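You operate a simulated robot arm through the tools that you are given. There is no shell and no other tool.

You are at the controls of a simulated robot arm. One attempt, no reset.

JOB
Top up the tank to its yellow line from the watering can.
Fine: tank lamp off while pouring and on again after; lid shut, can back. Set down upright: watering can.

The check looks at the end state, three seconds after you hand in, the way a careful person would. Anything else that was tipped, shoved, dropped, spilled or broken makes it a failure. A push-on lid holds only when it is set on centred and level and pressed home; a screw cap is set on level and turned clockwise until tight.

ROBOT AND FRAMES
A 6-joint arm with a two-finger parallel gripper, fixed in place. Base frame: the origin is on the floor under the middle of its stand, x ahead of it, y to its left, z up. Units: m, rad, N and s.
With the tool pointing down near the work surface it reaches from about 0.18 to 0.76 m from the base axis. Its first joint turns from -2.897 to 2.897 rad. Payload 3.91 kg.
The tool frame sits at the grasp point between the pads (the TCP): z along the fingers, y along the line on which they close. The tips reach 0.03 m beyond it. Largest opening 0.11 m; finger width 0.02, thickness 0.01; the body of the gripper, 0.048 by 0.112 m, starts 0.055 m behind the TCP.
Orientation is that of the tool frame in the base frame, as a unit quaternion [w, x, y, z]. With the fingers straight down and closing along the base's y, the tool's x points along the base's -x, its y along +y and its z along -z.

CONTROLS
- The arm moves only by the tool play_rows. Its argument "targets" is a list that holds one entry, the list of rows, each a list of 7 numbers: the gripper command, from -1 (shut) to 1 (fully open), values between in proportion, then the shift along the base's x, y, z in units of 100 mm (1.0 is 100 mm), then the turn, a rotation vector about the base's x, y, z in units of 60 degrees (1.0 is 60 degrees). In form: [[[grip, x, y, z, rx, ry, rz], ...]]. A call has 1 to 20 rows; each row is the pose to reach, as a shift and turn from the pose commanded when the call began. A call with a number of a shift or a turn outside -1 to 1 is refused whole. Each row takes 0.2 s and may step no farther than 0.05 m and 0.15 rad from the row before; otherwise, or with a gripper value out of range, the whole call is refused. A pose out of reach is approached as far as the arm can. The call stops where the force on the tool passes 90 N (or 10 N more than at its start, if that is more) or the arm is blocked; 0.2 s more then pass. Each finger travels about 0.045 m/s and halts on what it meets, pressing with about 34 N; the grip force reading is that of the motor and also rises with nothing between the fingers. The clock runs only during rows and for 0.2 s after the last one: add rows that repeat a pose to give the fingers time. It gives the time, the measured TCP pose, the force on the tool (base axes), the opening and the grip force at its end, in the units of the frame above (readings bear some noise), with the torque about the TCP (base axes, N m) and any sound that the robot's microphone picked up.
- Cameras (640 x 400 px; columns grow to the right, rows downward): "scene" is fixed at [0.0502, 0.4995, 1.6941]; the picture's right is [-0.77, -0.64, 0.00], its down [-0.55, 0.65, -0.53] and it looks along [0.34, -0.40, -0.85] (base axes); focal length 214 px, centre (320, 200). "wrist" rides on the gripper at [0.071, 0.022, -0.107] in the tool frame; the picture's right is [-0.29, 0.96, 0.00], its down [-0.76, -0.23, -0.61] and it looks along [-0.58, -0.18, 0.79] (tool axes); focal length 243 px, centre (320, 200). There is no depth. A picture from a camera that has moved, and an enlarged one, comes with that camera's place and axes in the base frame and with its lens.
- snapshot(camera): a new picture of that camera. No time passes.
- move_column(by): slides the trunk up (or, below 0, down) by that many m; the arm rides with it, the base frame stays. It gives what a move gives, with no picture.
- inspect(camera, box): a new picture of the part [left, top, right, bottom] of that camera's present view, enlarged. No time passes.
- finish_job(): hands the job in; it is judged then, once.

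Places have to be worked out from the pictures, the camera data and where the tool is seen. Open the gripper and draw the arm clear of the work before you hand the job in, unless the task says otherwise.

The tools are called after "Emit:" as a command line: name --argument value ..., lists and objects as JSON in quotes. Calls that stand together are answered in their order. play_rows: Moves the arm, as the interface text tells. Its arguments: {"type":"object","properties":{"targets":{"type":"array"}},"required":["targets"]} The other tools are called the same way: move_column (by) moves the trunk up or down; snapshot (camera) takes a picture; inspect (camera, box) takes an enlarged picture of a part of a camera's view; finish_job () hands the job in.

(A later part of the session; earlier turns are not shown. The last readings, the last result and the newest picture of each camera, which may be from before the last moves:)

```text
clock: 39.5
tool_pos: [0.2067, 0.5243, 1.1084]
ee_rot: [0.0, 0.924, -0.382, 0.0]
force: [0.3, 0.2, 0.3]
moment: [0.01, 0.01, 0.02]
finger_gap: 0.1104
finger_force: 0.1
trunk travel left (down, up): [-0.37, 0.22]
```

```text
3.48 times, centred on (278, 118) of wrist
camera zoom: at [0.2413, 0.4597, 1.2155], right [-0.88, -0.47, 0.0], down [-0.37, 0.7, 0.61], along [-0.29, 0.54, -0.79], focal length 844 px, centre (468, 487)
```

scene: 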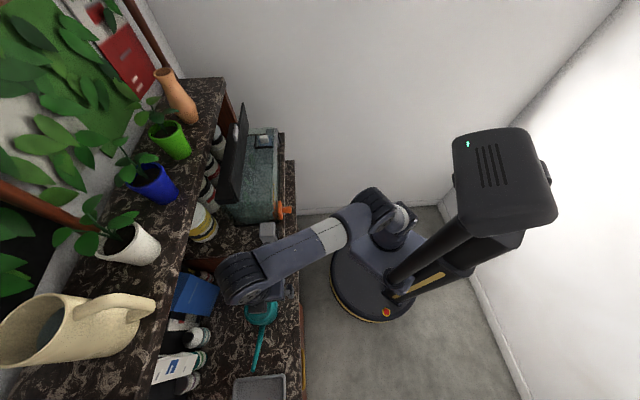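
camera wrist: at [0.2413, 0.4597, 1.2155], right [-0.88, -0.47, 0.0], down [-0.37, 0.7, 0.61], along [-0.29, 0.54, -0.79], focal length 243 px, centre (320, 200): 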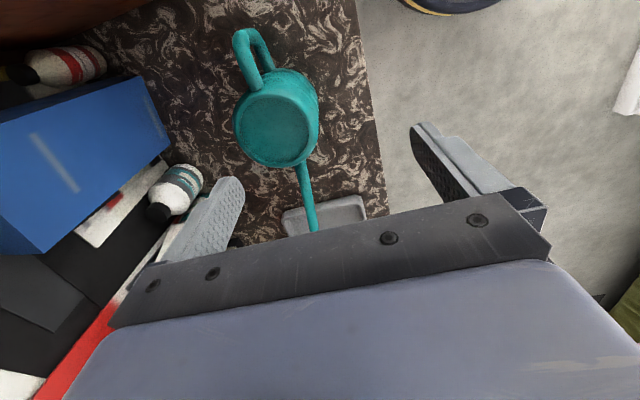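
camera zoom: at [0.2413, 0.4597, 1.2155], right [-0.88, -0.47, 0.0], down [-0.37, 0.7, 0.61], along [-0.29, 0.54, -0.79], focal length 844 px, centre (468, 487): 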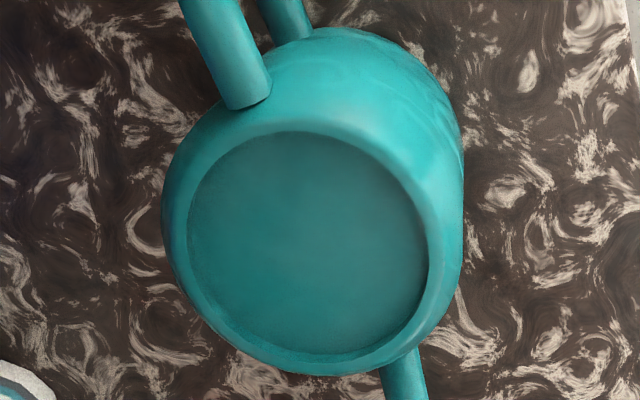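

The can axis refines to a≈0.570, b≈0.233, rim z≈0.970, outer diameter ≈0.087 m. I centre over it at the current height and verify.

Emit:
play_rows --targets '[[[1, 0.15, 0.21, 0, 0, 0, 0], [1, 0.315, 0.435, 0, 0, 0, 0], [1, 0.315, 0.435, 0, 0, 0, 0]]]'

Emit:
snapshot --camera "wrist"

Emit:
snapshot --camera "scene"

Emit:
inspect --camera "wrist" --box '[200, 20, 440, 200]'

```text
clock: 40.3
tool_pos: [0.23, 0.5532, 1.0966]
ee_rot: [-0.002, 0.924, -0.382, 0.0]
force: [-0.7, -0.4, -1.2]
moment: [0.03, 0.01, 0.02]
finger_gap: 0.1101
finger_force: 0.1
out of reach, approached as far as the arm can: row 2, 3
trunk travel left (down, up): [-0.37, 0.22]
```

```text
taken
camera wrist: at [0.2644, 0.4872, 1.2042], right [-0.88, -0.47, 0.0], down [-0.38, 0.7, 0.61], along [-0.29, 0.54, -0.79], focal length 243 px, centre (320, 200)
```

wrist: 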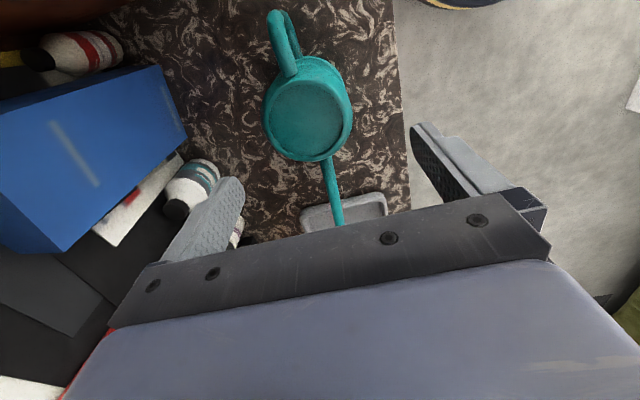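

```text
taken
```

scene: 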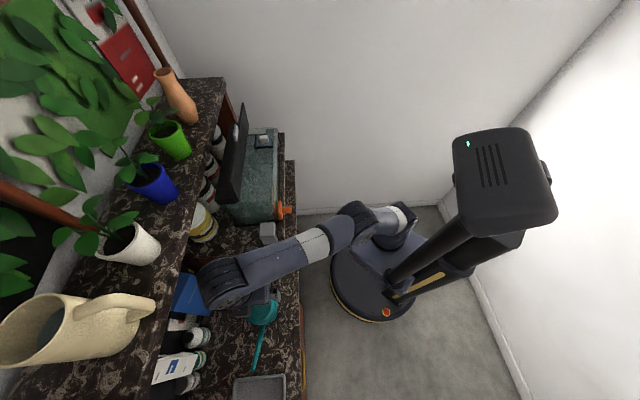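

```text
2.22 times, centred on (320, 110) of wrist
camera zoom: at [0.2644, 0.4872, 1.2042], right [-0.88, -0.47, 0.0], down [-0.38, 0.7, 0.61], along [-0.29, 0.54, -0.79], focal length 539 px, centre (320, 400)
```

zoom: 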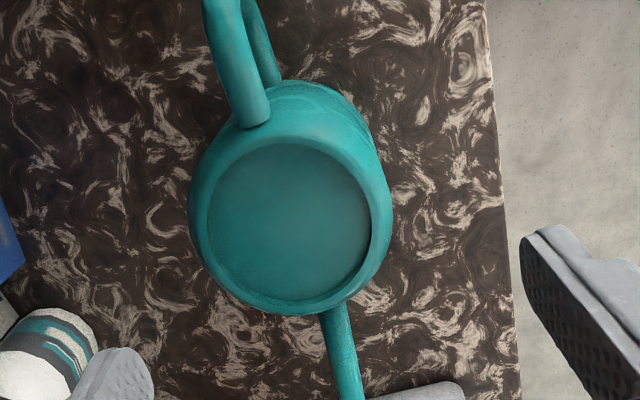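

Near the reach limit at this height; lower down the arm reaches farther. I step down to z≈1.035 while making the last centring shift.

Emit:
play_rows --targets '[[[1, 0.0, 0.0, -0.3, 0, 0, 0], [1, 0.085, 0.137, -0.6, 0, 0, 0], [1, 0.085, 0.137, -0.6, 0, 0, 0]]]'

Emit:
inspect --camera "wrist" --box '[200, 20, 440, 200]'

Emit:
snapshot --camera "scene"

```text
clock: 41.1
tool_pos: [0.2398, 0.5689, 1.036]
ee_rot: [0.0, 0.924, -0.383, -0.001]
force: [0.4, 0.2, -0.2]
moment: [0.04, 0.03, 0.01]
finger_gap: 0.1099
finger_force: 0.1
trunk travel left (down, up): [-0.37, 0.22]
```

```text
2.22 times, centred on (320, 110) of wrist
camera zoom: at [0.2752, 0.5035, 1.1436], right [-0.88, -0.47, 0.0], down [-0.37, 0.7, 0.61], along [-0.29, 0.54, -0.79], focal length 539 px, centre (320, 400)
```

zoom: 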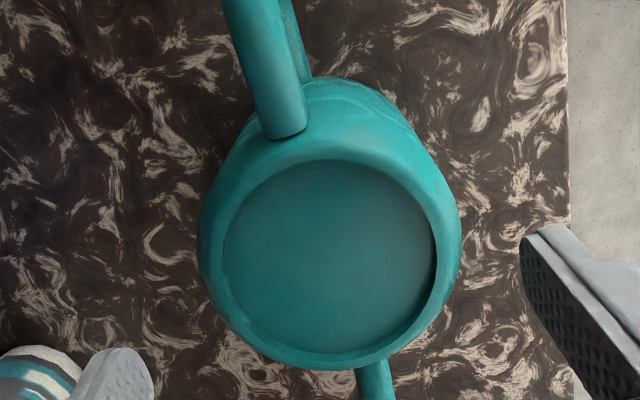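

```text
taken
```

scene: 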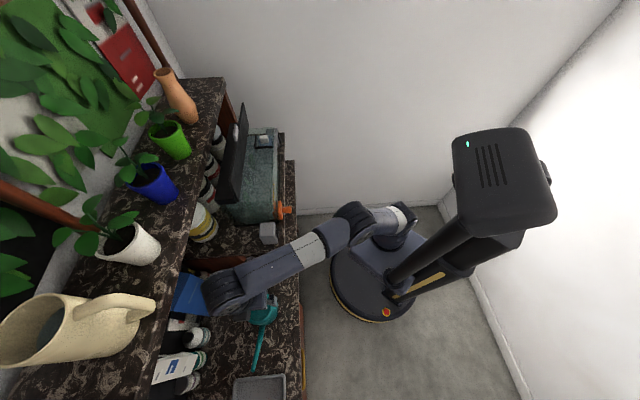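

Centred to within ~3 mm; the counter computes to z≈0.863. I trim 2.5 mm and lower the open fingers around the can's upper part, then check.

Emit:
play_rows --targets '[[[1, -0.018, -0.018, 0, 0, 0, 0], [1, -0.018, -0.018, -0.2, 0, 0, 0], [1, -0.018, -0.018, -0.4, 0, 0, 0], [1, -0.018, -0.018, -0.5, 0, 0, 0]]]'

Emit:
snapshot --camera "wrist"

Emit:
inspect --camera "scene" --box '[180, 240, 320, 390]'

```text
clock: 42.1
tool_pos: [0.2382, 0.5658, 0.9864]
ee_rot: [0.0, 0.924, -0.383, 0.0]
force: [-0.1, 0.1, 0.5]
moment: [-0.01, -0.02, -0.02]
finger_gap: 0.1098
finger_force: 0.0
trunk travel left (down, up): [-0.37, 0.22]
```

```text
taken
camera wrist: at [0.2722, 0.5008, 1.0938], right [-0.88, -0.47, 0.0], down [-0.37, 0.7, 0.61], along [-0.29, 0.54, -0.79], focal length 243 px, centre (320, 200)
```

wrist: 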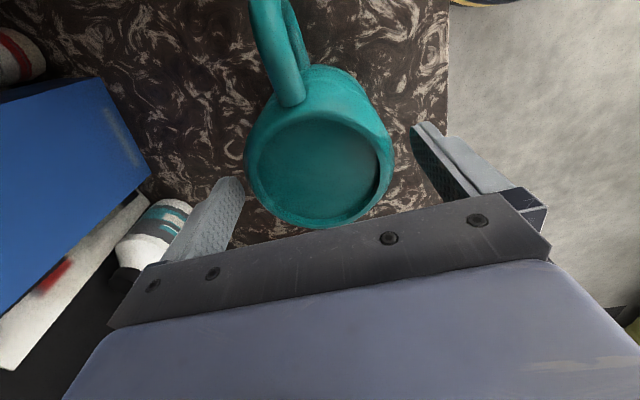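

```text
2.67 times, centred on (250, 315) of scene
camera zoom: at [0.0502, 0.4995, 1.6941], right [-0.77, -0.64, 0.0], down [-0.55, 0.65, -0.53], along [0.34, -0.4, -0.85], focal length 572 px, centre (507, -107)
```

zoom: 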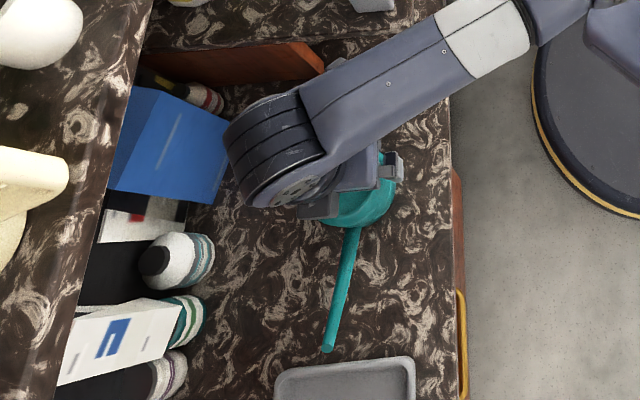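

The fingers are straddling the rim with no contact. I continue down in small steps to z≈0.926.

Emit:
play_rows --targets '[[[1, 0, 0, -0.15, 0, 0, 0], [1, 0, 0, -0.3, 0, 0, 0], [1, 0, 0, -0.45, 0, 0, 0], [1, 0, 0, -0.6, 0, 0, 0], [1, 0, 0, -0.6, 0, 0, 0]]]'

Emit:
snapshot --camera "wrist"

Emit:
inspect --camera "scene" --box '[180, 240, 320, 390]'

```text
clock: 43.3
tool_pos: [0.2386, 0.5657, 0.9259]
ee_rot: [0.0, 0.924, -0.382, 0.0]
force: [0.0, 0.2, 0.0]
moment: [-0.01, 0.0, 0.02]
finger_gap: 0.11
finger_force: 0.1
trunk travel left (down, up): [-0.37, 0.22]
```

```text
taken
camera wrist: at [0.2725, 0.5002, 1.0332], right [-0.88, -0.47, 0.0], down [-0.37, 0.7, 0.61], along [-0.29, 0.54, -0.79], focal length 243 px, centre (320, 200)
```

wrist: 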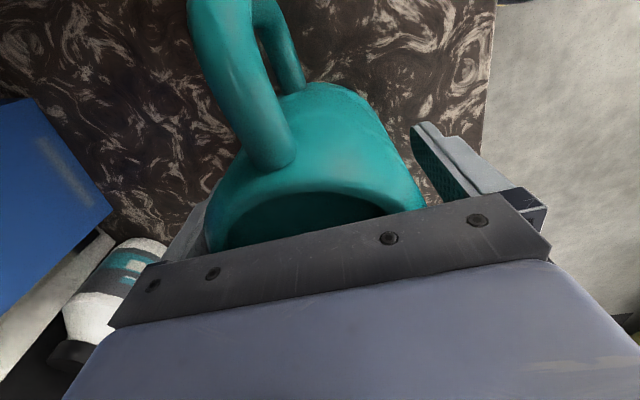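

```text
2.67 times, centred on (250, 315) of scene
camera zoom: at [0.0502, 0.4995, 1.6941], right [-0.77, -0.64, 0.0], down [-0.55, 0.65, -0.53], along [0.34, -0.4, -0.85], focal length 572 px, centre (507, -107)
```

zoom: 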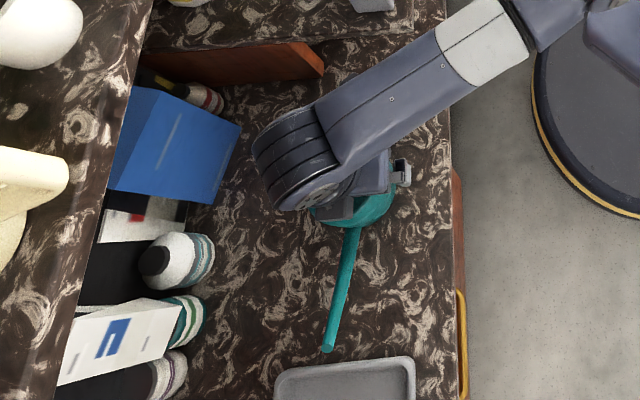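

In position with zero contact. I close on the body and hold.

Emit:
play_rows --targets '[[[0.7, 0, 0, 0, 0, 0, 0], [0.4, 0, 0, 0, 0, 0, 0], [-1, 0, 0, 0, 0, 0, 0], [-1, 0, 0, 0, 0, 0, 0], [-1, 0, 0, 0, 0, 0, 0]]]'

Emit:
snapshot --camera "wrist"

Emit:
inspect --camera "scene" --box '[180, 240, 320, 390]'

```text
clock: 44.5
tool_pos: [0.2388, 0.5656, 0.926]
ee_rot: [-0.001, 0.924, -0.382, 0.0]
force: [2.0, -0.1, -0.4]
moment: [0.09, -0.06, -0.01]
finger_gap: 0.0893
finger_force: 34.1
trunk travel left (down, up): [-0.37, 0.22]
```

```text
taken
camera wrist: at [0.2726, 0.5003, 1.0335], right [-0.88, -0.47, 0.0], down [-0.37, 0.7, 0.61], along [-0.29, 0.54, -0.79], focal length 243 px, centre (320, 200)
```

wrist: 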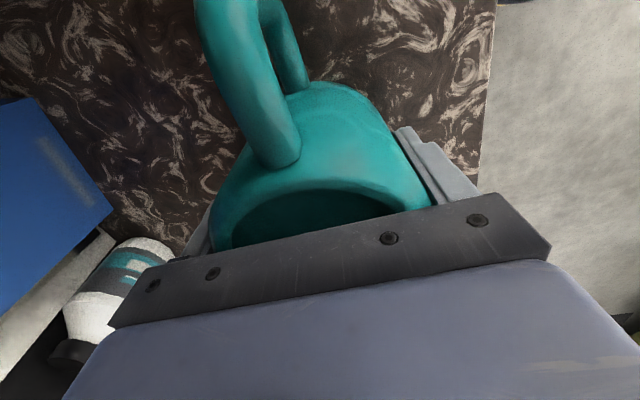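

```text
2.67 times, centred on (250, 315) of scene
camera zoom: at [0.0502, 0.4995, 1.6941], right [-0.77, -0.64, 0.0], down [-0.55, 0.65, -0.53], along [0.34, -0.4, -0.85], focal length 572 px, centre (507, -107)
```

zoom: 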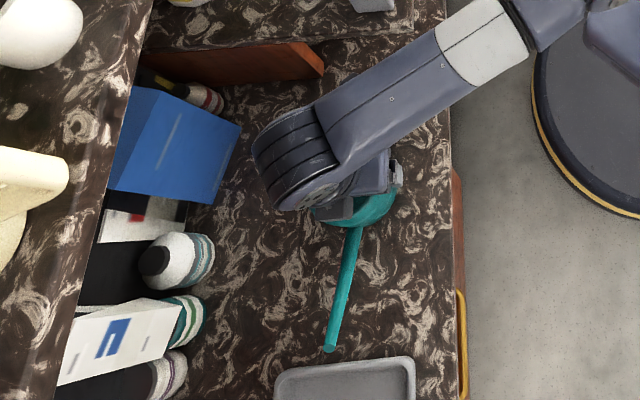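

Gripped at 0.089 m with only a couple of newtons of side load. I lift slowly and read the weight.

Emit:
play_rows --targets '[[[-1, 0, 0, 0.04, 0, 0, 0], [-1, 0, 0, 0.1, 0, 0, 0], [-1, 0, 0, 0.17, 0, 0, 0], [-1, 0, 0, 0.24, 0, 0, 0], [-1, 0, 0, 0.3, 0, 0, 0], [-1, 0, 0, 0.35, 0, 0, 0], [-1, 0, 0, 0.35, 0, 0, 0], [-1, 0, 0, 0.35, 0, 0, 0]]]'

Emit:
snapshot --camera "wrist"

Emit:
inspect --camera "scene" --box '[180, 240, 320, 390]'

```text
clock: 46.3
tool_pos: [0.2358, 0.5663, 0.9627]
ee_rot: [0.0, 0.924, -0.383, 0.0]
force: [-1.0, 0.9, -5.2]
moment: [-0.04, 0.0, -0.02]
finger_gap: 0.0895
finger_force: 34.1
trunk travel left (down, up): [-0.37, 0.22]
```

```text
taken
camera wrist: at [0.2708, 0.4996, 1.0691], right [-0.88, -0.47, 0.0], down [-0.37, 0.7, 0.61], along [-0.29, 0.54, -0.79], focal length 243 px, centre (320, 200)
```

wrist: 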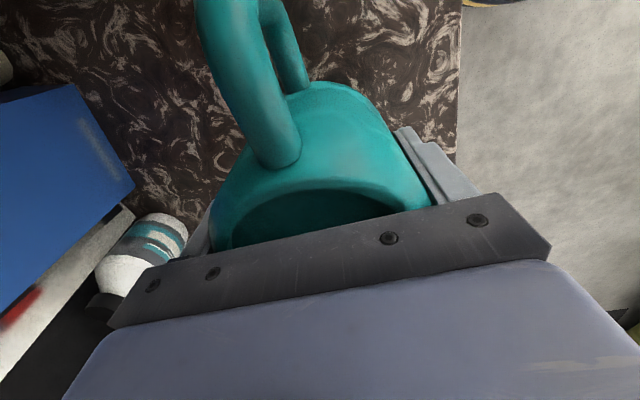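

```text
2.67 times, centred on (250, 315) of scene
camera zoom: at [0.0502, 0.4995, 1.6941], right [-0.77, -0.64, 0.0], down [-0.55, 0.65, -0.53], along [0.34, -0.4, -0.85], focal length 572 px, centre (507, -107)
```

zoom: 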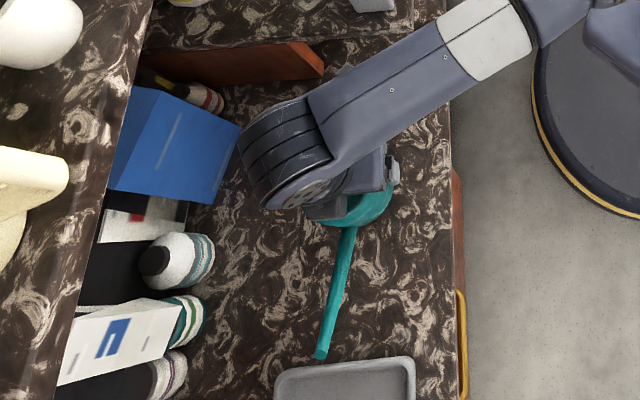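

The can weighs about 5.2 N (0.53 kg) and hangs level. I draw it gently back off the counter toward the robot while rising.

Emit:
play_rows --targets '[[[-1, -0.03, -0.03, 0.04, 0, 0, 0], [-1, -0.1, -0.1, 0.1, 0, 0, 0], [-1, -0.2, -0.2, 0.18, 0, 0, 0], [-1, -0.31, -0.31, 0.27, 0, 0, 0], [-1, -0.42, -0.42, 0.36, 0, 0, 0], [-1, -0.53, -0.53, 0.45, 0, 0, 0], [-1, -0.64, -0.64, 0.53, 0, 0, 0], [-1, -0.75, -0.75, 0.6, 0, 0, 0], [-1, -0.85, -0.85, 0.65, 0, 0, 0], [-1, -0.93, -0.93, 0.68, 0, 0, 0], [-1, -0.98, -0.98, 0.7, 0, 0, 0]]]'

Emit:
snapshot --camera "scene"

Emit:
snapshot --camera "wrist"

```text
clock: 48.7
tool_pos: [0.1392, 0.4675, 1.0334]
ee_rot: [-0.001, 0.924, -0.382, 0.0]
force: [-0.3, -0.1, -5.2]
moment: [0.0, -0.01, -0.01]
finger_gap: 0.0896
finger_force: 34.1
trunk travel left (down, up): [-0.37, 0.22]
```

```text
taken
```

scene: 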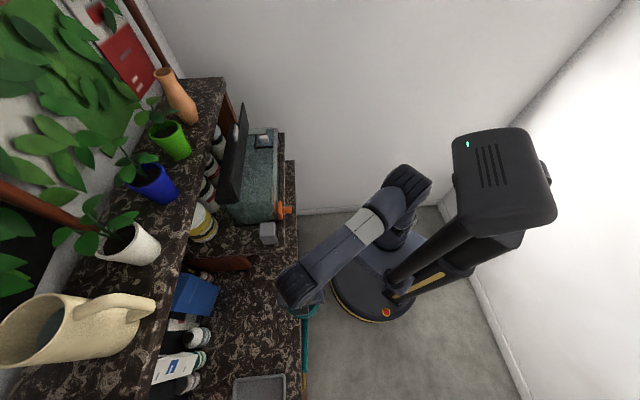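

```text
taken
camera wrist: at [0.1737, 0.4019, 1.1404], right [-0.88, -0.47, 0.0], down [-0.37, 0.7, 0.61], along [-0.29, 0.54, -0.79], focal length 243 px, centre (320, 200)
```

wrist: 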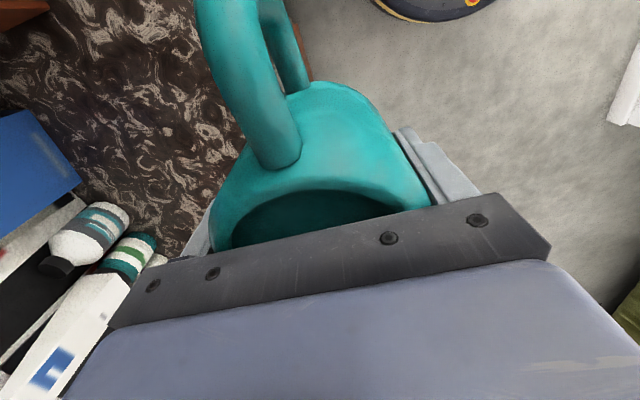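

Steady at 5.2 N with no spill. I raise the trunk to gain height above the tank rim.

Emit:
move_column --by 0.15

Emit:
play_rows --targets '[[[-1, -0.04, -0.04, 0.05, 0, 0, 0], [-1, -0.1, -0.1, 0.12, 0, 0, 0], [-1, -0.18, -0.18, 0.2, 0, 0, 0], [-1, -0.26, -0.26, 0.29, 0, 0, 0], [-1, -0.34, -0.34, 0.38, 0, 0, 0], [-1, -0.4, -0.4, 0.46, 0, 0, 0], [-1, -0.43, -0.43, 0.52, 0, 0, 0], [-1, -0.44, -0.44, 0.55, 0, 0, 0]]]'

Emit:
snapshot --camera "scene"

```text
clock: 50.4
tool_pos: [0.1387, 0.4677, 1.184]
ee_rot: [0.0, 0.924, -0.383, 0.0]
force: [-0.1, 1.0, -5.6]
moment: [-0.06, -0.01, 0.01]
finger_gap: 0.0894
finger_force: 33.5
trunk travel left (down, up): [-0.52, 0.07]
```

```text
clock: 52.2
tool_pos: [0.0956, 0.4229, 1.2384]
ee_rot: [0.0, 0.924, -0.382, 0.0]
force: [0.1, 0.3, -5.9]
moment: [0.0, -0.03, 0.01]
finger_gap: 0.0892
finger_force: 34.0
trunk travel left (down, up): [-0.52, 0.07]
```

```text
taken
```

scene: 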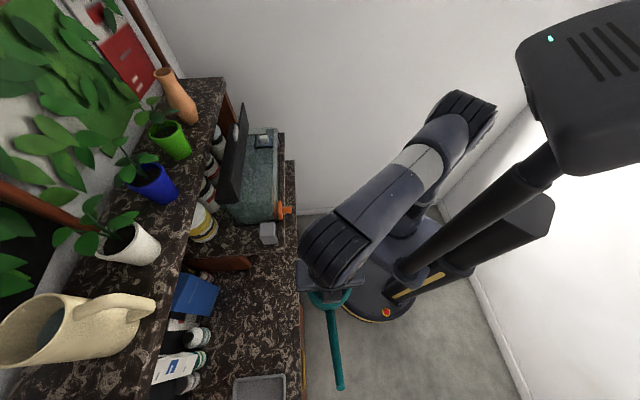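

Now I swing the spout toward the tank (90° about vertical) while sliding along in front of it, in gentle steps.

Emit:
play_rows --targets '[[[-1, 0.04, -0.04, 0, 0, 0, -0.03], [-1, 0.12, -0.12, 0, 0, 0, -0.09], [-1, 0.22, -0.22, 0, 0, 0, -0.17], [-1, 0.33, -0.33, 0, 0, 0, -0.26], [-1, 0.45, -0.45, 0, 0, 0, -0.35], [-1, 0.57, -0.57, 0, 0, 0, -0.44], [-1, 0.69, -0.69, 0, 0, 0, -0.53], [-1, 0.8, -0.8, 0, 0, 0, -0.61], [-1, 0.89, -0.89, 0, 0, 0, -0.68], [-1, 0.95, -0.95, 0, 0, 0, -0.73], [-1, 0.98, -0.98, 0, 0, 0, -0.75]]]'

Emit:
snapshot --camera "scene"

```text
clock: 54.6
tool_pos: [0.1937, 0.3259, 1.2371]
ee_rot: [0.0, 0.707, -0.707, 0.001]
force: [-0.2, 0.9, -6.0]
moment: [0.01, -0.01, 0.0]
finger_gap: 0.0895
finger_force: 33.9
trunk travel left (down, up): [-0.52, 0.07]
```

```text
taken
```

scene: 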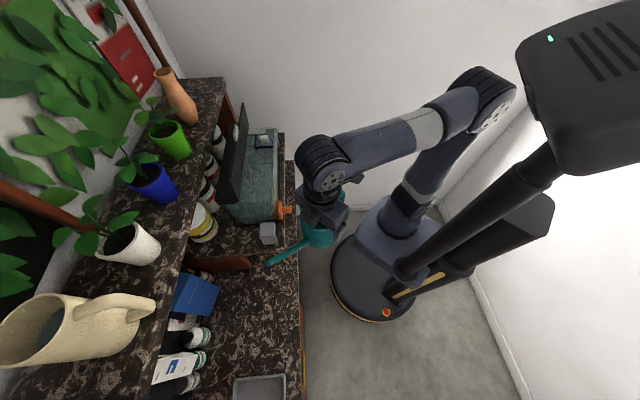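

Halfway around with the load steady. I complete the turn so the spout points straight over the tank.

Emit:
play_rows --targets '[[[-1, 0.04, -0.04, 0, 0, 0, -0.03], [-1, 0.12, -0.12, 0, 0, 0, -0.09], [-1, 0.22, -0.22, 0, 0, 0, -0.17], [-1, 0.33, -0.33, 0, 0, 0, -0.26], [-1, 0.45, -0.45, 0, 0, 0, -0.35], [-1, 0.57, -0.57, 0, 0, 0, -0.44], [-1, 0.69, -0.69, 0, 0, 0, -0.53], [-1, 0.8, -0.8, 0, 0, 0, -0.61], [-1, 0.89, -0.89, 0, 0, 0, -0.68], [-1, 0.95, -0.95, 0, 0, 0, -0.73], [-1, 0.98, -0.98, 0, 0, 0, -0.75]]]'

Emit:
snapshot --camera "scene"

Emit:
snapshot --camera "wrist"

Emit:
inspect --camera "scene" --box '[210, 110, 350, 260]'

```text
clock: 57.0
tool_pos: [0.2915, 0.228, 1.2381]
ee_rot: [0.001, -0.382, 0.924, -0.001]
force: [0.0, 0.6, -5.1]
moment: [0.01, 0.0, 0.01]
finger_gap: 0.0894
finger_force: 33.7
trunk travel left (down, up): [-0.52, 0.07]
```

```text
taken
```

scene: 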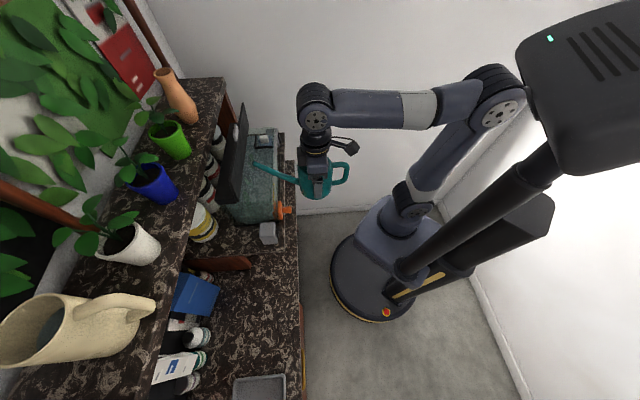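

```text
taken
camera wrist: at [0.2248, 0.1932, 1.3456], right [-0.47, 0.88, 0.0], down [0.7, 0.37, 0.61], along [0.54, 0.29, -0.79], focal length 243 px, centre (320, 200)
```

wrist: 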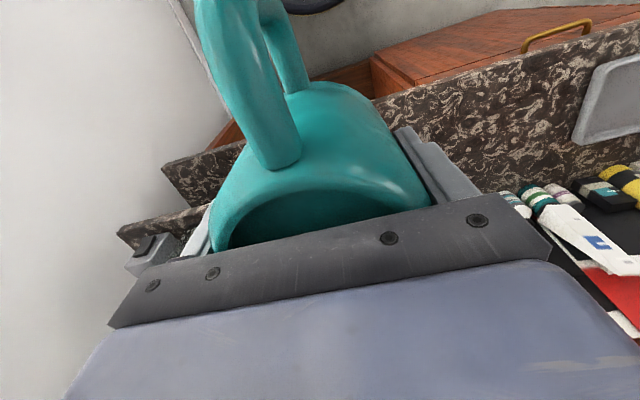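

```text
2.67 times, centred on (280, 185) of scene
camera zoom: at [0.0502, 0.4995, 1.6941], right [-0.77, -0.64, 0.0], down [-0.55, 0.65, -0.53], along [0.34, -0.4, -0.85], focal length 572 px, centre (427, 240)
```

zoom: 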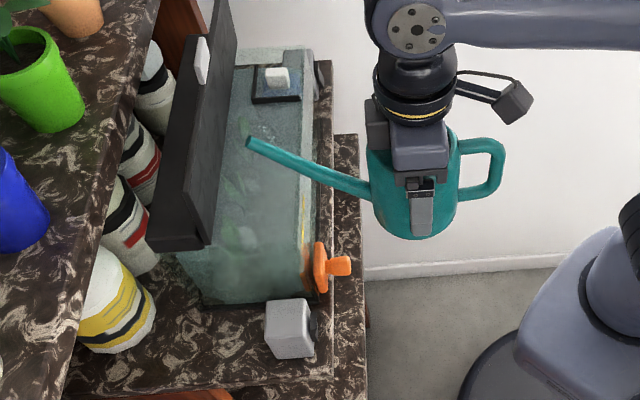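

The spout tip is now over the tank opening (a≈0.518, z≈1.30). Before pouring I take a tight reference view of the yellow lines and water edge from the scene camera.

Emit:
inspect --camera "scene" --box '[262, 176, 290, 204]'

Emit:
inspect --camera "scene" --box '[240, 130, 300, 225]'

Emit:
inspect --camera "wrist" --box '[110, 180, 230, 270]'

```text
14.29 times, centred on (276, 190) of scene
camera zoom: at [0.0502, 0.4995, 1.6941], right [-0.77, -0.64, 0.0], down [-0.55, 0.65, -0.53], along [0.34, -0.4, -0.85], focal length 3064 px, centre (949, 343)
```

zoom: 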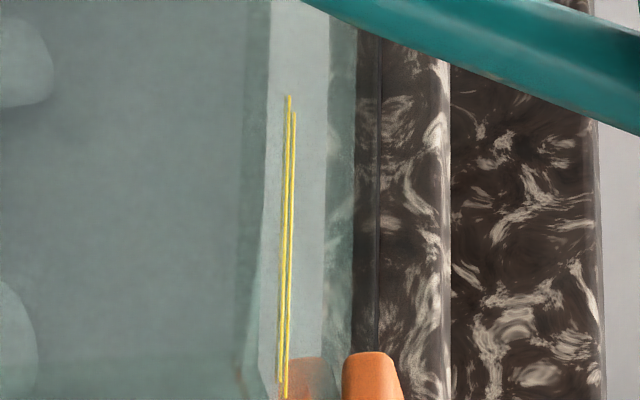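

```text
4.21 times, centred on (270, 178) of scene
camera zoom: at [0.0502, 0.4995, 1.6941], right [-0.77, -0.64, 0.0], down [-0.55, 0.65, -0.53], along [0.34, -0.4, -0.85], focal length 903 px, centre (530, 295)
```

zoom: 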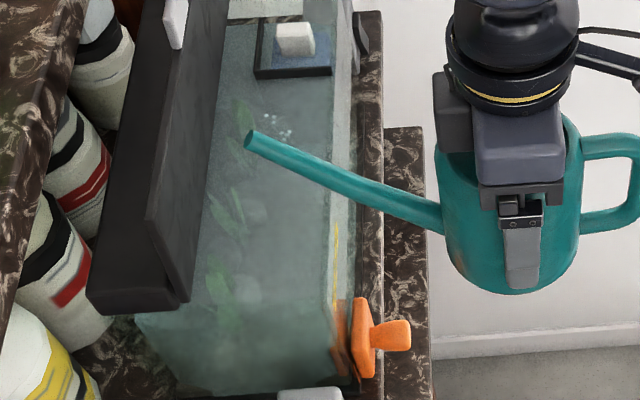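

```text
4.44 times, centred on (170, 225) of wrist
camera zoom: at [0.2248, 0.1932, 1.3456], right [-0.47, 0.88, 0.0], down [0.7, 0.37, 0.61], along [0.54, 0.29, -0.79], focal length 1078 px, centre (987, 89)
```

zoom: 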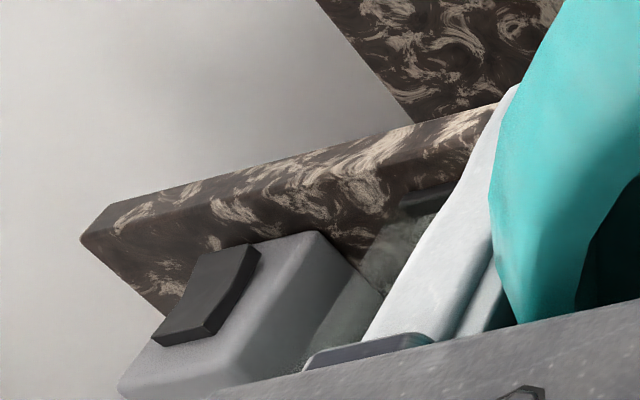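

The scene view alone is weak for reading the level, so I'll use the can's weight plus side looks. I shift to b≈-0.10, then begin tilting slightly with the tip held above the opening.

Emit:
play_rows --targets '[[[-1, 0.05, -0.05, 0, 0, 0, 0], [-1, 0.15, -0.15, 0, 0, 0, 0], [-1, 0.26, -0.26, 0, 0, 0, 0], [-1, 0.35, -0.35, 0, 0, 0, 0], [-1, 0.39, -0.39, 0, 0, 0, 0], [-1, 0.39, -0.39, 0, 0, 0, 0], [-1, 0.39, -0.39, 0, 0, 0, 0]]]'

Emit:
play_rows --targets '[[[-1, 0, 0, 0, 0, 0, 0], [-1, 0, 0, 0, 0, 0, 0]]]'

Emit:
play_rows --targets '[[[-1, 0, 0, 0, 0, 0, 0], [-1, 0, 0, 0, 0, 0, 0]]]'

Emit:
play_rows --targets '[[[-1, 0, 0, 0, 0, 0, 0], [-1, 0, 0, 0, 0, 0, 0]]]'

Emit:
inspect --camera "scene" --box '[210, 110, 350, 260]'

```text
clock: 58.6
tool_pos: [0.3288, 0.1888, 1.2373]
ee_rot: [0.0, -0.383, 0.924, 0.0]
force: [0.6, -0.1, -6.9]
moment: [0.03, 0.0, -0.02]
finger_gap: 0.0894
finger_force: 33.8
trunk travel left (down, up): [-0.52, 0.07]
```

```text
clock: 59.2
tool_pos: [0.3301, 0.1878, 1.2376]
ee_rot: [0.0, -0.383, 0.924, 0.0]
force: [0.7, -0.1, -5.7]
moment: [-0.01, 0.03, 0.0]
finger_gap: 0.0895
finger_force: 34.1
trunk travel left (down, up): [-0.52, 0.07]
```

```text
clock: 59.8
tool_pos: [0.3296, 0.1877, 1.2372]
ee_rot: [0.0, -0.383, 0.924, 0.0]
force: [0.8, -0.8, -5.6]
moment: [0.0, 0.0, 0.04]
finger_gap: 0.0893
finger_force: 34.3
trunk travel left (down, up): [-0.52, 0.07]
```

```text
clock: 60.4
tool_pos: [0.3287, 0.1892, 1.2374]
ee_rot: [-0.001, -0.382, 0.924, 0.0]
force: [-0.2, 0.8, -5.5]
moment: [0.01, -0.01, 0.03]
finger_gap: 0.089
finger_force: 34.6
trunk travel left (down, up): [-0.52, 0.07]
```

```text
2.67 times, centred on (280, 185) of scene
camera zoom: at [0.0502, 0.4995, 1.6941], right [-0.77, -0.64, 0.0], down [-0.55, 0.65, -0.53], along [0.34, -0.4, -0.85], focal length 572 px, centre (427, 240)
```

zoom: 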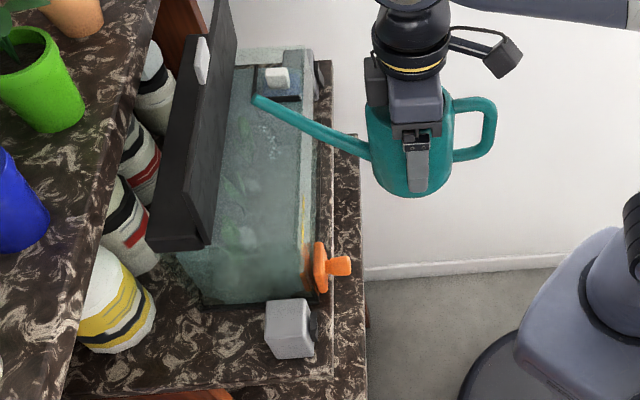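

Baseline weight averages ≈5.6 N. I tilt to about 10° while bringing the tip down toward the opening.

Emit:
play_rows --targets '[[[-1, 0.005, 0.005, -0.03, -0.024, 0.024, 0], [-1, 0.01, 0.01, -0.06, -0.047, 0.047, 0], [-1, 0.015, 0.015, -0.09, -0.071, 0.071, 0], [-1, 0.02, 0.02, -0.12, -0.094, 0.094, 0], [-1, 0.02, 0.02, -0.12, -0.118, 0.118, 0], [-1, 0.02, 0.02, -0.12, -0.118, 0.118, 0], [-1, 0.02, 0.02, -0.12, -0.118, 0.118, 0]]]'

Emit:
inspect --camera "scene" --box '[210, 110, 350, 260]'

Emit:
snapshot --camera "wrist"

```text
clock: 62.0
tool_pos: [0.3322, 0.1899, 1.2264]
ee_rot: [-0.079, -0.381, 0.92, -0.033]
force: [0.3, -0.1, -5.7]
moment: [0.01, -0.01, 0.0]
finger_gap: 0.0894
finger_force: 33.6
trunk travel left (down, up): [-0.52, 0.07]
```

```text
2.67 times, centred on (280, 185) of scene
camera zoom: at [0.0502, 0.4995, 1.6941], right [-0.77, -0.64, 0.0], down [-0.55, 0.65, -0.53], along [0.34, -0.4, -0.85], focal length 572 px, centre (427, 240)
```

zoom: 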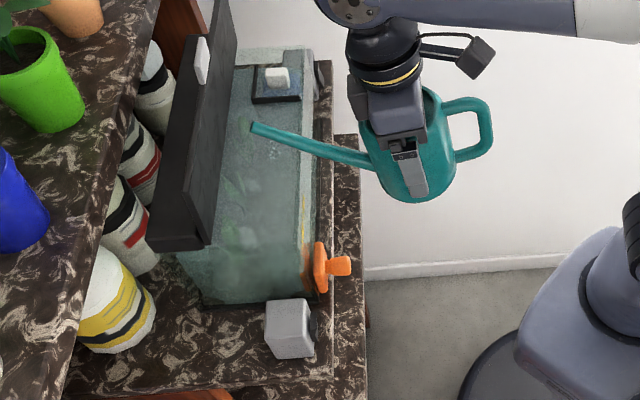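

```text
taken
camera wrist: at [0.2799, 0.1686, 1.3447], right [-0.47, 0.88, -0.05], down [0.77, 0.44, 0.47], along [0.43, 0.18, -0.88], focal length 243 px, centre (320, 200)
```

wrist: 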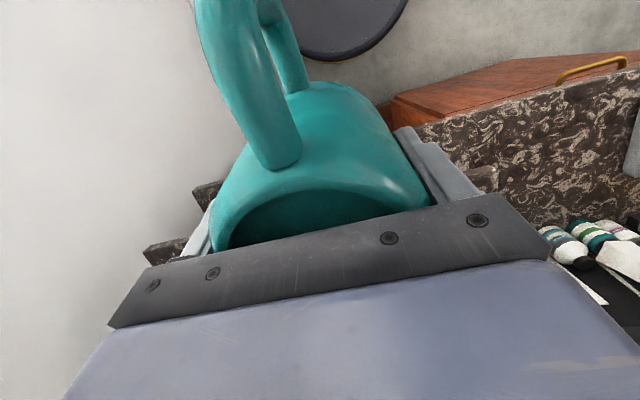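

No flow yet at 10°. I tilt to about 16°.

Emit:
play_rows --targets '[[[-1, 0, 0, 0, -0.024, 0.024, 0], [-1, -0.01, -0.01, 0, -0.047, 0.047, 0], [-1, -0.02, -0.02, 0, -0.071, 0.071, 0], [-1, -0.02, -0.02, 0, -0.071, 0.071, 0], [-1, -0.02, -0.02, 0, -0.071, 0.071, 0]]]'

Emit:
inspect --camera "scene" --box '[225, 120, 325, 220]'

```text
clock: 63.2
tool_pos: [0.3291, 0.1891, 1.2265]
ee_rot: [-0.128, -0.379, 0.915, -0.053]
force: [0.0, 0.2, -5.9]
moment: [-0.01, 0.02, 0.04]
finger_gap: 0.0895
finger_force: 34.0
trunk travel left (down, up): [-0.52, 0.07]
```

```text
4.00 times, centred on (275, 170) of scene
camera zoom: at [0.0502, 0.4995, 1.6941], right [-0.77, -0.64, 0.0], down [-0.55, 0.65, -0.53], along [0.34, -0.4, -0.85], focal length 858 px, centre (500, 320)
```

zoom: 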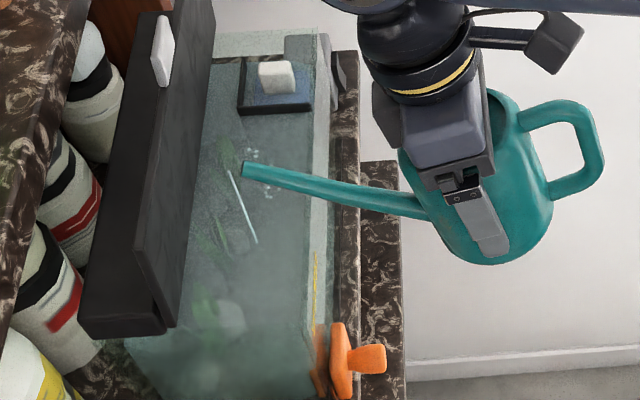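

A thin stream is falling from the spout at a≈0.54, b≈-0.10, well inside the tank. I hold this tilt and track the weight.

Emit:
play_rows --targets '[[[-1, 0, 0, 0, 0, 0, 0], [-1, 0, 0, 0, 0, 0, 0], [-1, 0, 0, 0, 0, 0, 0], [-1, 0, 0, 0, 0, 0, 0]]]'

Emit:
inspect --camera "scene" --box '[225, 120, 325, 220]'

Emit:
play_rows --targets '[[[-1, 0, 0, 0, 0, 0, 0], [-1, 0, 0, 0, 0, 0, 0], [-1, 0, 0, 0, 0, 0, 0], [-1, 0, 0, 0, 0, 0, 0]]]'

Emit:
inspect --camera "scene" --box '[225, 120, 325, 220]'

```text
clock: 64.2
tool_pos: [0.3294, 0.1876, 1.2268]
ee_rot: [-0.129, -0.379, 0.915, -0.054]
force: [0.3, -0.7, -6.2]
moment: [0.02, -0.01, 0.04]
finger_gap: 0.0896
finger_force: 34.0
trunk travel left (down, up): [-0.52, 0.07]
```

```text
4.00 times, centred on (275, 170) of scene
camera zoom: at [0.0502, 0.4995, 1.6941], right [-0.77, -0.64, 0.0], down [-0.55, 0.65, -0.53], along [0.34, -0.4, -0.85], focal length 858 px, centre (500, 320)
```

zoom: 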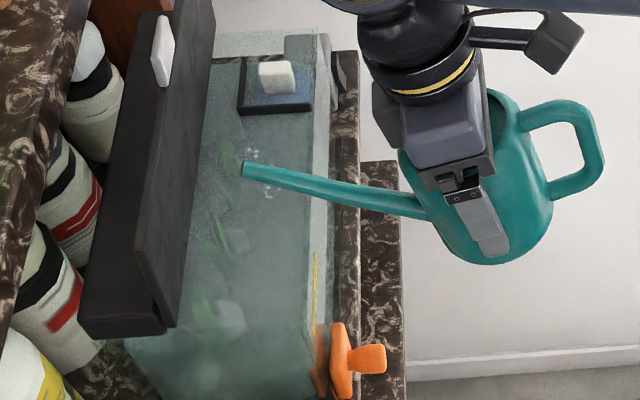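

```text
clock: 65.2
tool_pos: [0.3298, 0.1886, 1.2271]
ee_rot: [-0.129, -0.379, 0.915, -0.053]
force: [0.3, 0.2, -5.5]
moment: [0.02, -0.02, -0.01]
finger_gap: 0.0893
finger_force: 33.9
trunk travel left (down, up): [-0.52, 0.07]
```

```text
4.00 times, centred on (275, 170) of scene
camera zoom: at [0.0502, 0.4995, 1.6941], right [-0.77, -0.64, 0.0], down [-0.55, 0.65, -0.53], along [0.34, -0.4, -0.85], focal length 858 px, centre (500, 320)
```

zoom: 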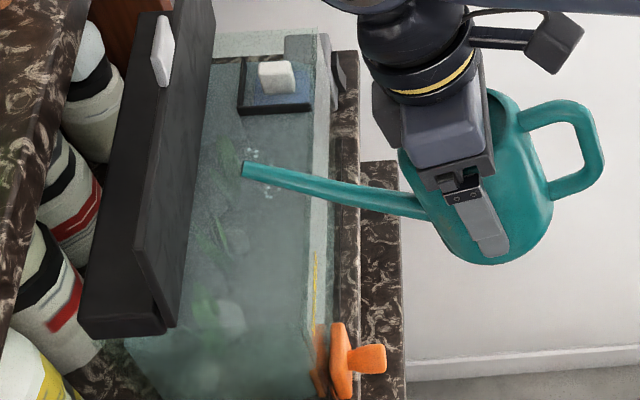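

The small stream has stopped: what pours depends on the tilt. I tilt on to about 24° keeping the tip in place.

Emit:
play_rows --targets '[[[-1, 0, 0, 0.03, -0.016, 0.016, 0], [-1, 0, 0, 0.06, -0.032, 0.032, 0], [-1, 0, 0, 0.1, -0.048, 0.048, 0], [-1, 0, 0, 0.13, -0.064, 0.064, 0], [-1, -0.005, -0.005, 0.16, -0.08, 0.08, 0], [-1, -0.01, -0.01, 0.19, -0.0943, 0.0943, 0]]]'

Emit:
inspect --camera "scene" --box '[225, 120, 325, 220]'

Emit:
play_rows --targets '[[[-1, 0, 0, 0, 0, 0, 0], [-1, 0, 0, 0, 0, 0, 0], [-1, 0, 0, 0, 0, 0, 0], [-1, 0, 0, 0, 0, 0, 0], [-1, 0, 0, 0, 0, 0, 0]]]'

Emit:
inspect --camera "scene" --box '[225, 120, 325, 220]'

```text
clock: 66.6
tool_pos: [0.3278, 0.1841, 1.229]
ee_rot: [-0.19, -0.375, 0.904, -0.079]
force: [1.0, 0.2, -6.1]
moment: [0.01, -0.02, 0.01]
finger_gap: 0.0894
finger_force: 34.2
out of reach, approached as far as the arm can: row 5, 6
trunk travel left (down, up): [-0.52, 0.07]
```

```text
4.00 times, centred on (275, 170) of scene
camera zoom: at [0.0502, 0.4995, 1.6941], right [-0.77, -0.64, 0.0], down [-0.55, 0.65, -0.53], along [0.34, -0.4, -0.85], focal length 858 px, centre (500, 320)
```

zoom: 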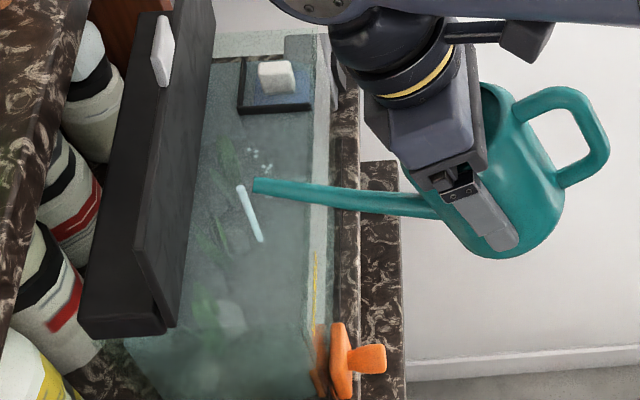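

```text
clock: 67.8
tool_pos: [0.3278, 0.1851, 1.2298]
ee_rot: [-0.191, -0.375, 0.904, -0.08]
force: [0.6, 1.2, -5.6]
moment: [-0.04, 0.02, -0.01]
finger_gap: 0.0894
finger_force: 34.2
trunk travel left (down, up): [-0.52, 0.07]
```

```text
4.00 times, centred on (275, 170) of scene
camera zoom: at [0.0502, 0.4995, 1.6941], right [-0.77, -0.64, 0.0], down [-0.55, 0.65, -0.53], along [0.34, -0.4, -0.85], focal length 858 px, centre (500, 320)
```

zoom: 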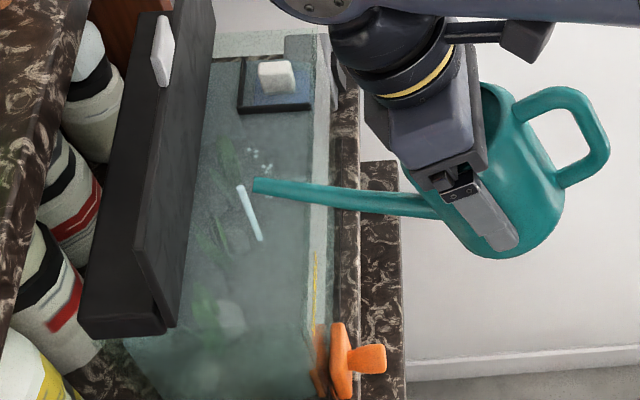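

The stream is running well into the tank at about 24° tilt. I hold to let it pour and watch the weight.

Emit:
play_rows --targets '[[[-1, 0, 0, 0, 0, 0, 0], [-1, 0, 0, 0, 0, 0, 0], [-1, 0, 0, 0, 0, 0, 0], [-1, 0, 0, 0, 0, 0, 0], [-1, 0, 0, 0, 0, 0, 0], [-1, 0, 0, 0, 0, 0, 0], [-1, 0, 0, 0, 0, 0, 0], [-1, 0, 0, 0, 0, 0, 0]]]'

Emit:
inspect --camera "scene" --box '[225, 120, 325, 220]'

Emit:
play_rows --targets '[[[-1, 0, 0, 0, 0, 0, 0], [-1, 0, 0, 0, 0, 0, 0], [-1, 0, 0, 0, 0, 0, 0], [-1, 0, 0, 0, 0, 0, 0], [-1, 0, 0, 0, 0, 0, 0], [-1, 0, 0, 0, 0, 0, 0], [-1, 0, 0, 0, 0, 0, 0], [-1, 0, 0, 0, 0, 0, 0]]]'

Emit:
inspect --camera "scene" --box '[225, 120, 325, 220]'

```text
clock: 69.6
tool_pos: [0.3277, 0.1851, 1.2296]
ee_rot: [-0.19, -0.375, 0.904, -0.08]
force: [-0.5, 0.3, -4.4]
moment: [0.01, -0.05, 0.0]
finger_gap: 0.0893
finger_force: 33.8
trunk travel left (down, up): [-0.52, 0.07]
```

```text
4.00 times, centred on (275, 170) of scene
camera zoom: at [0.0502, 0.4995, 1.6941], right [-0.77, -0.64, 0.0], down [-0.55, 0.65, -0.53], along [0.34, -0.4, -0.85], focal length 858 px, centre (500, 320)
```

zoom: 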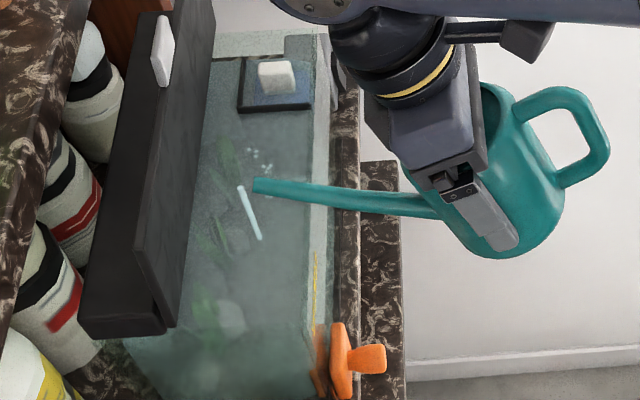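

```text
clock: 71.4
tool_pos: [0.3288, 0.1839, 1.2301]
ee_rot: [-0.19, -0.375, 0.904, -0.08]
force: [-0.4, 0.3, -4.5]
moment: [0.01, 0.01, 0.04]
finger_gap: 0.0892
finger_force: 34.5
trunk travel left (down, up): [-0.52, 0.07]
```

```text
4.00 times, centred on (275, 170) of scene
camera zoom: at [0.0502, 0.4995, 1.6941], right [-0.77, -0.64, 0.0], down [-0.55, 0.65, -0.53], along [0.34, -0.4, -0.85], focal length 858 px, centre (500, 320)
```

zoom: 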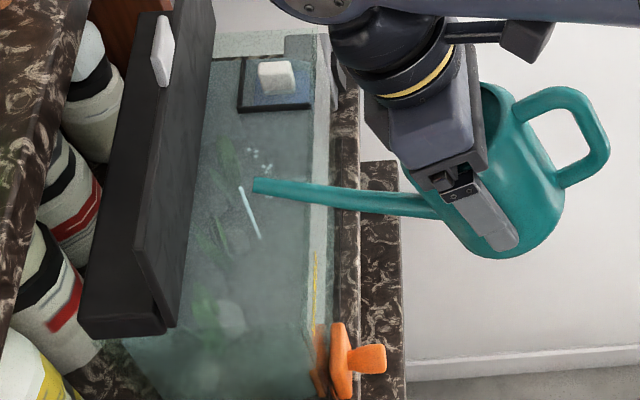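

About 1.1 N (≈0.11 L) has gone in and the stream is thinning. I compare the line region with the reference view.

Emit:
inspect --camera "scene" --box '[262, 176, 290, 204]'

Emit:
play_rows --targets '[[[-1, 0, 0, 0, 0, 0, 0], [-1, 0, 0, 0, 0, 0, 0], [-1, 0, 0, 0, 0, 0, 0], [-1, 0, 0, 0, 0, 0, 0], [-1, 0, 0, 0, 0, 0, 0], [-1, 0, 0, 0, 0, 0, 0], [-1, 0, 0, 0, 0, 0, 0], [-1, 0, 0, 0, 0, 0, 0]]]'

Emit:
play_rows --targets '[[[-1, 0, 0, 0, 0, 0, 0], [-1, 0, 0, 0, 0, 0, 0]]]'

Emit:
play_rows --targets '[[[-1, 0, 0, 0, 0, 0, 0], [-1, 0, 0, 0, 0, 0, 0]]]'

Emit:
inspect --camera "scene" --box '[225, 120, 325, 220]'

```text
14.29 times, centred on (276, 190) of scene
camera zoom: at [0.0502, 0.4995, 1.6941], right [-0.77, -0.64, 0.0], down [-0.55, 0.65, -0.53], along [0.34, -0.4, -0.85], focal length 3064 px, centre (949, 343)
```

zoom: 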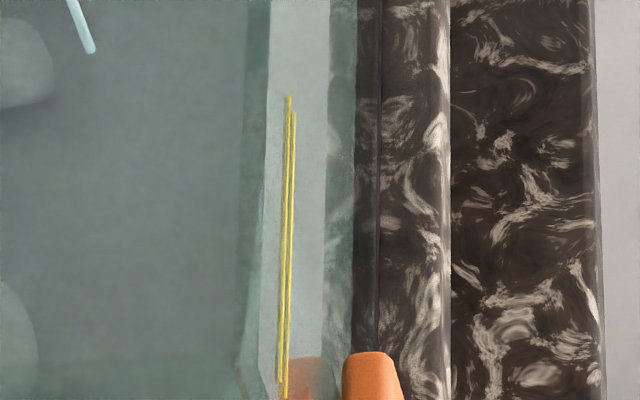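

```text
clock: 73.2
tool_pos: [0.3288, 0.1841, 1.2301]
ee_rot: [-0.191, -0.375, 0.904, -0.08]
force: [0.3, 0.5, -4.4]
moment: [0.02, 0.03, 0.01]
finger_gap: 0.0892
finger_force: 34.3
trunk travel left (down, up): [-0.52, 0.07]
```

```text
clock: 73.8
tool_pos: [0.3287, 0.1842, 1.2289]
ee_rot: [-0.191, -0.374, 0.904, -0.08]
force: [-1.1, -0.9, -3.9]
moment: [0.0, -0.01, -0.01]
finger_gap: 0.0892
finger_force: 33.8
trunk travel left (down, up): [-0.52, 0.07]
```

```text
clock: 74.4
tool_pos: [0.3265, 0.1843, 1.2289]
ee_rot: [-0.192, -0.375, 0.903, -0.081]
force: [0.9, 0.1, -5.2]
moment: [0.0, 0.01, -0.01]
finger_gap: 0.0893
finger_force: 34.0
trunk travel left (down, up): [-0.52, 0.07]
```

```text
4.00 times, centred on (275, 170) of scene
camera zoom: at [0.0502, 0.4995, 1.6941], right [-0.77, -0.64, 0.0], down [-0.55, 0.65, -0.53], along [0.34, -0.4, -0.85], focal length 858 px, centre (500, 320)
```

zoom: 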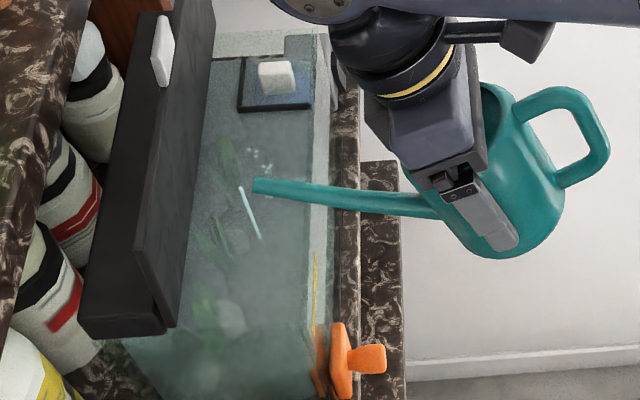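

The weight now averages ≈4.5 N (≈0.11 L poured). I raise the trunk a little for wrist room, then tilt to about 28°.

Emit:
move_column --by 0.03

Emit:
play_rows --targets '[[[-1, 0.01, 0.01, -0.02, -0.016, 0.016, 0], [-1, 0.02, 0.02, -0.04, -0.032, 0.032, 0], [-1, 0.03, 0.03, -0.06, -0.047, 0.047, 0], [-1, 0.03, 0.03, -0.06, -0.047, 0.047, 0], [-1, 0.03, 0.03, -0.06, -0.047, 0.047, 0], [-1, 0.03, 0.03, -0.06, -0.047, 0.047, 0], [-1, 0.03, 0.03, -0.06, -0.047, 0.047, 0], [-1, 0.03, 0.03, -0.06, -0.047, 0.047, 0], [-1, 0.03, 0.03, -0.06, -0.047, 0.047, 0], [-1, 0.03, 0.03, -0.06, -0.047, 0.047, 0]]]'

Emit:
inspect --camera "scene" --box '[225, 120, 325, 220]'

```text
clock: 75.2
tool_pos: [0.3285, 0.1851, 1.26]
ee_rot: [-0.191, -0.374, 0.904, -0.081]
force: [0.6, 0.0, -4.3]
moment: [0.01, 0.03, -0.01]
finger_gap: 0.0895
finger_force: 34.5
trunk travel left (down, up): [-0.55, 0.04]
```

```text
clock: 77.4
tool_pos: [0.3292, 0.1854, 1.2405]
ee_rot: [-0.221, -0.372, 0.897, -0.093]
force: [0.0, 0.2, -3.6]
moment: [0.0, 0.03, -0.02]
finger_gap: 0.0892
finger_force: 34.1
out of reach, approached as far as the arm can: row 1, 2, 3, 4, 5, 6, 7, 8, 9, 10
trunk travel left (down, up): [-0.55, 0.04]
```

```text
4.00 times, centred on (275, 170) of scene
camera zoom: at [0.0502, 0.4995, 1.6941], right [-0.77, -0.64, 0.0], down [-0.55, 0.65, -0.53], along [0.34, -0.4, -0.85], focal length 858 px, centre (500, 320)
```

zoom: 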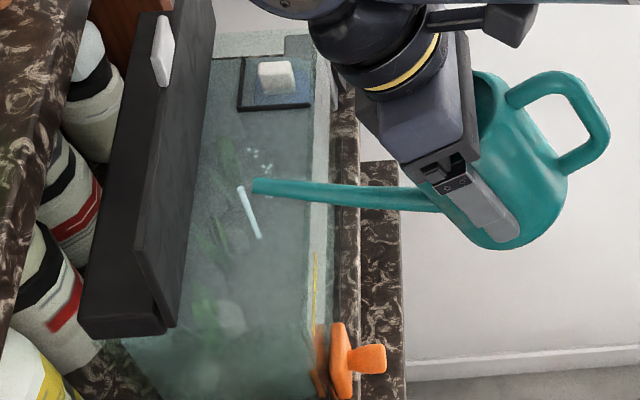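

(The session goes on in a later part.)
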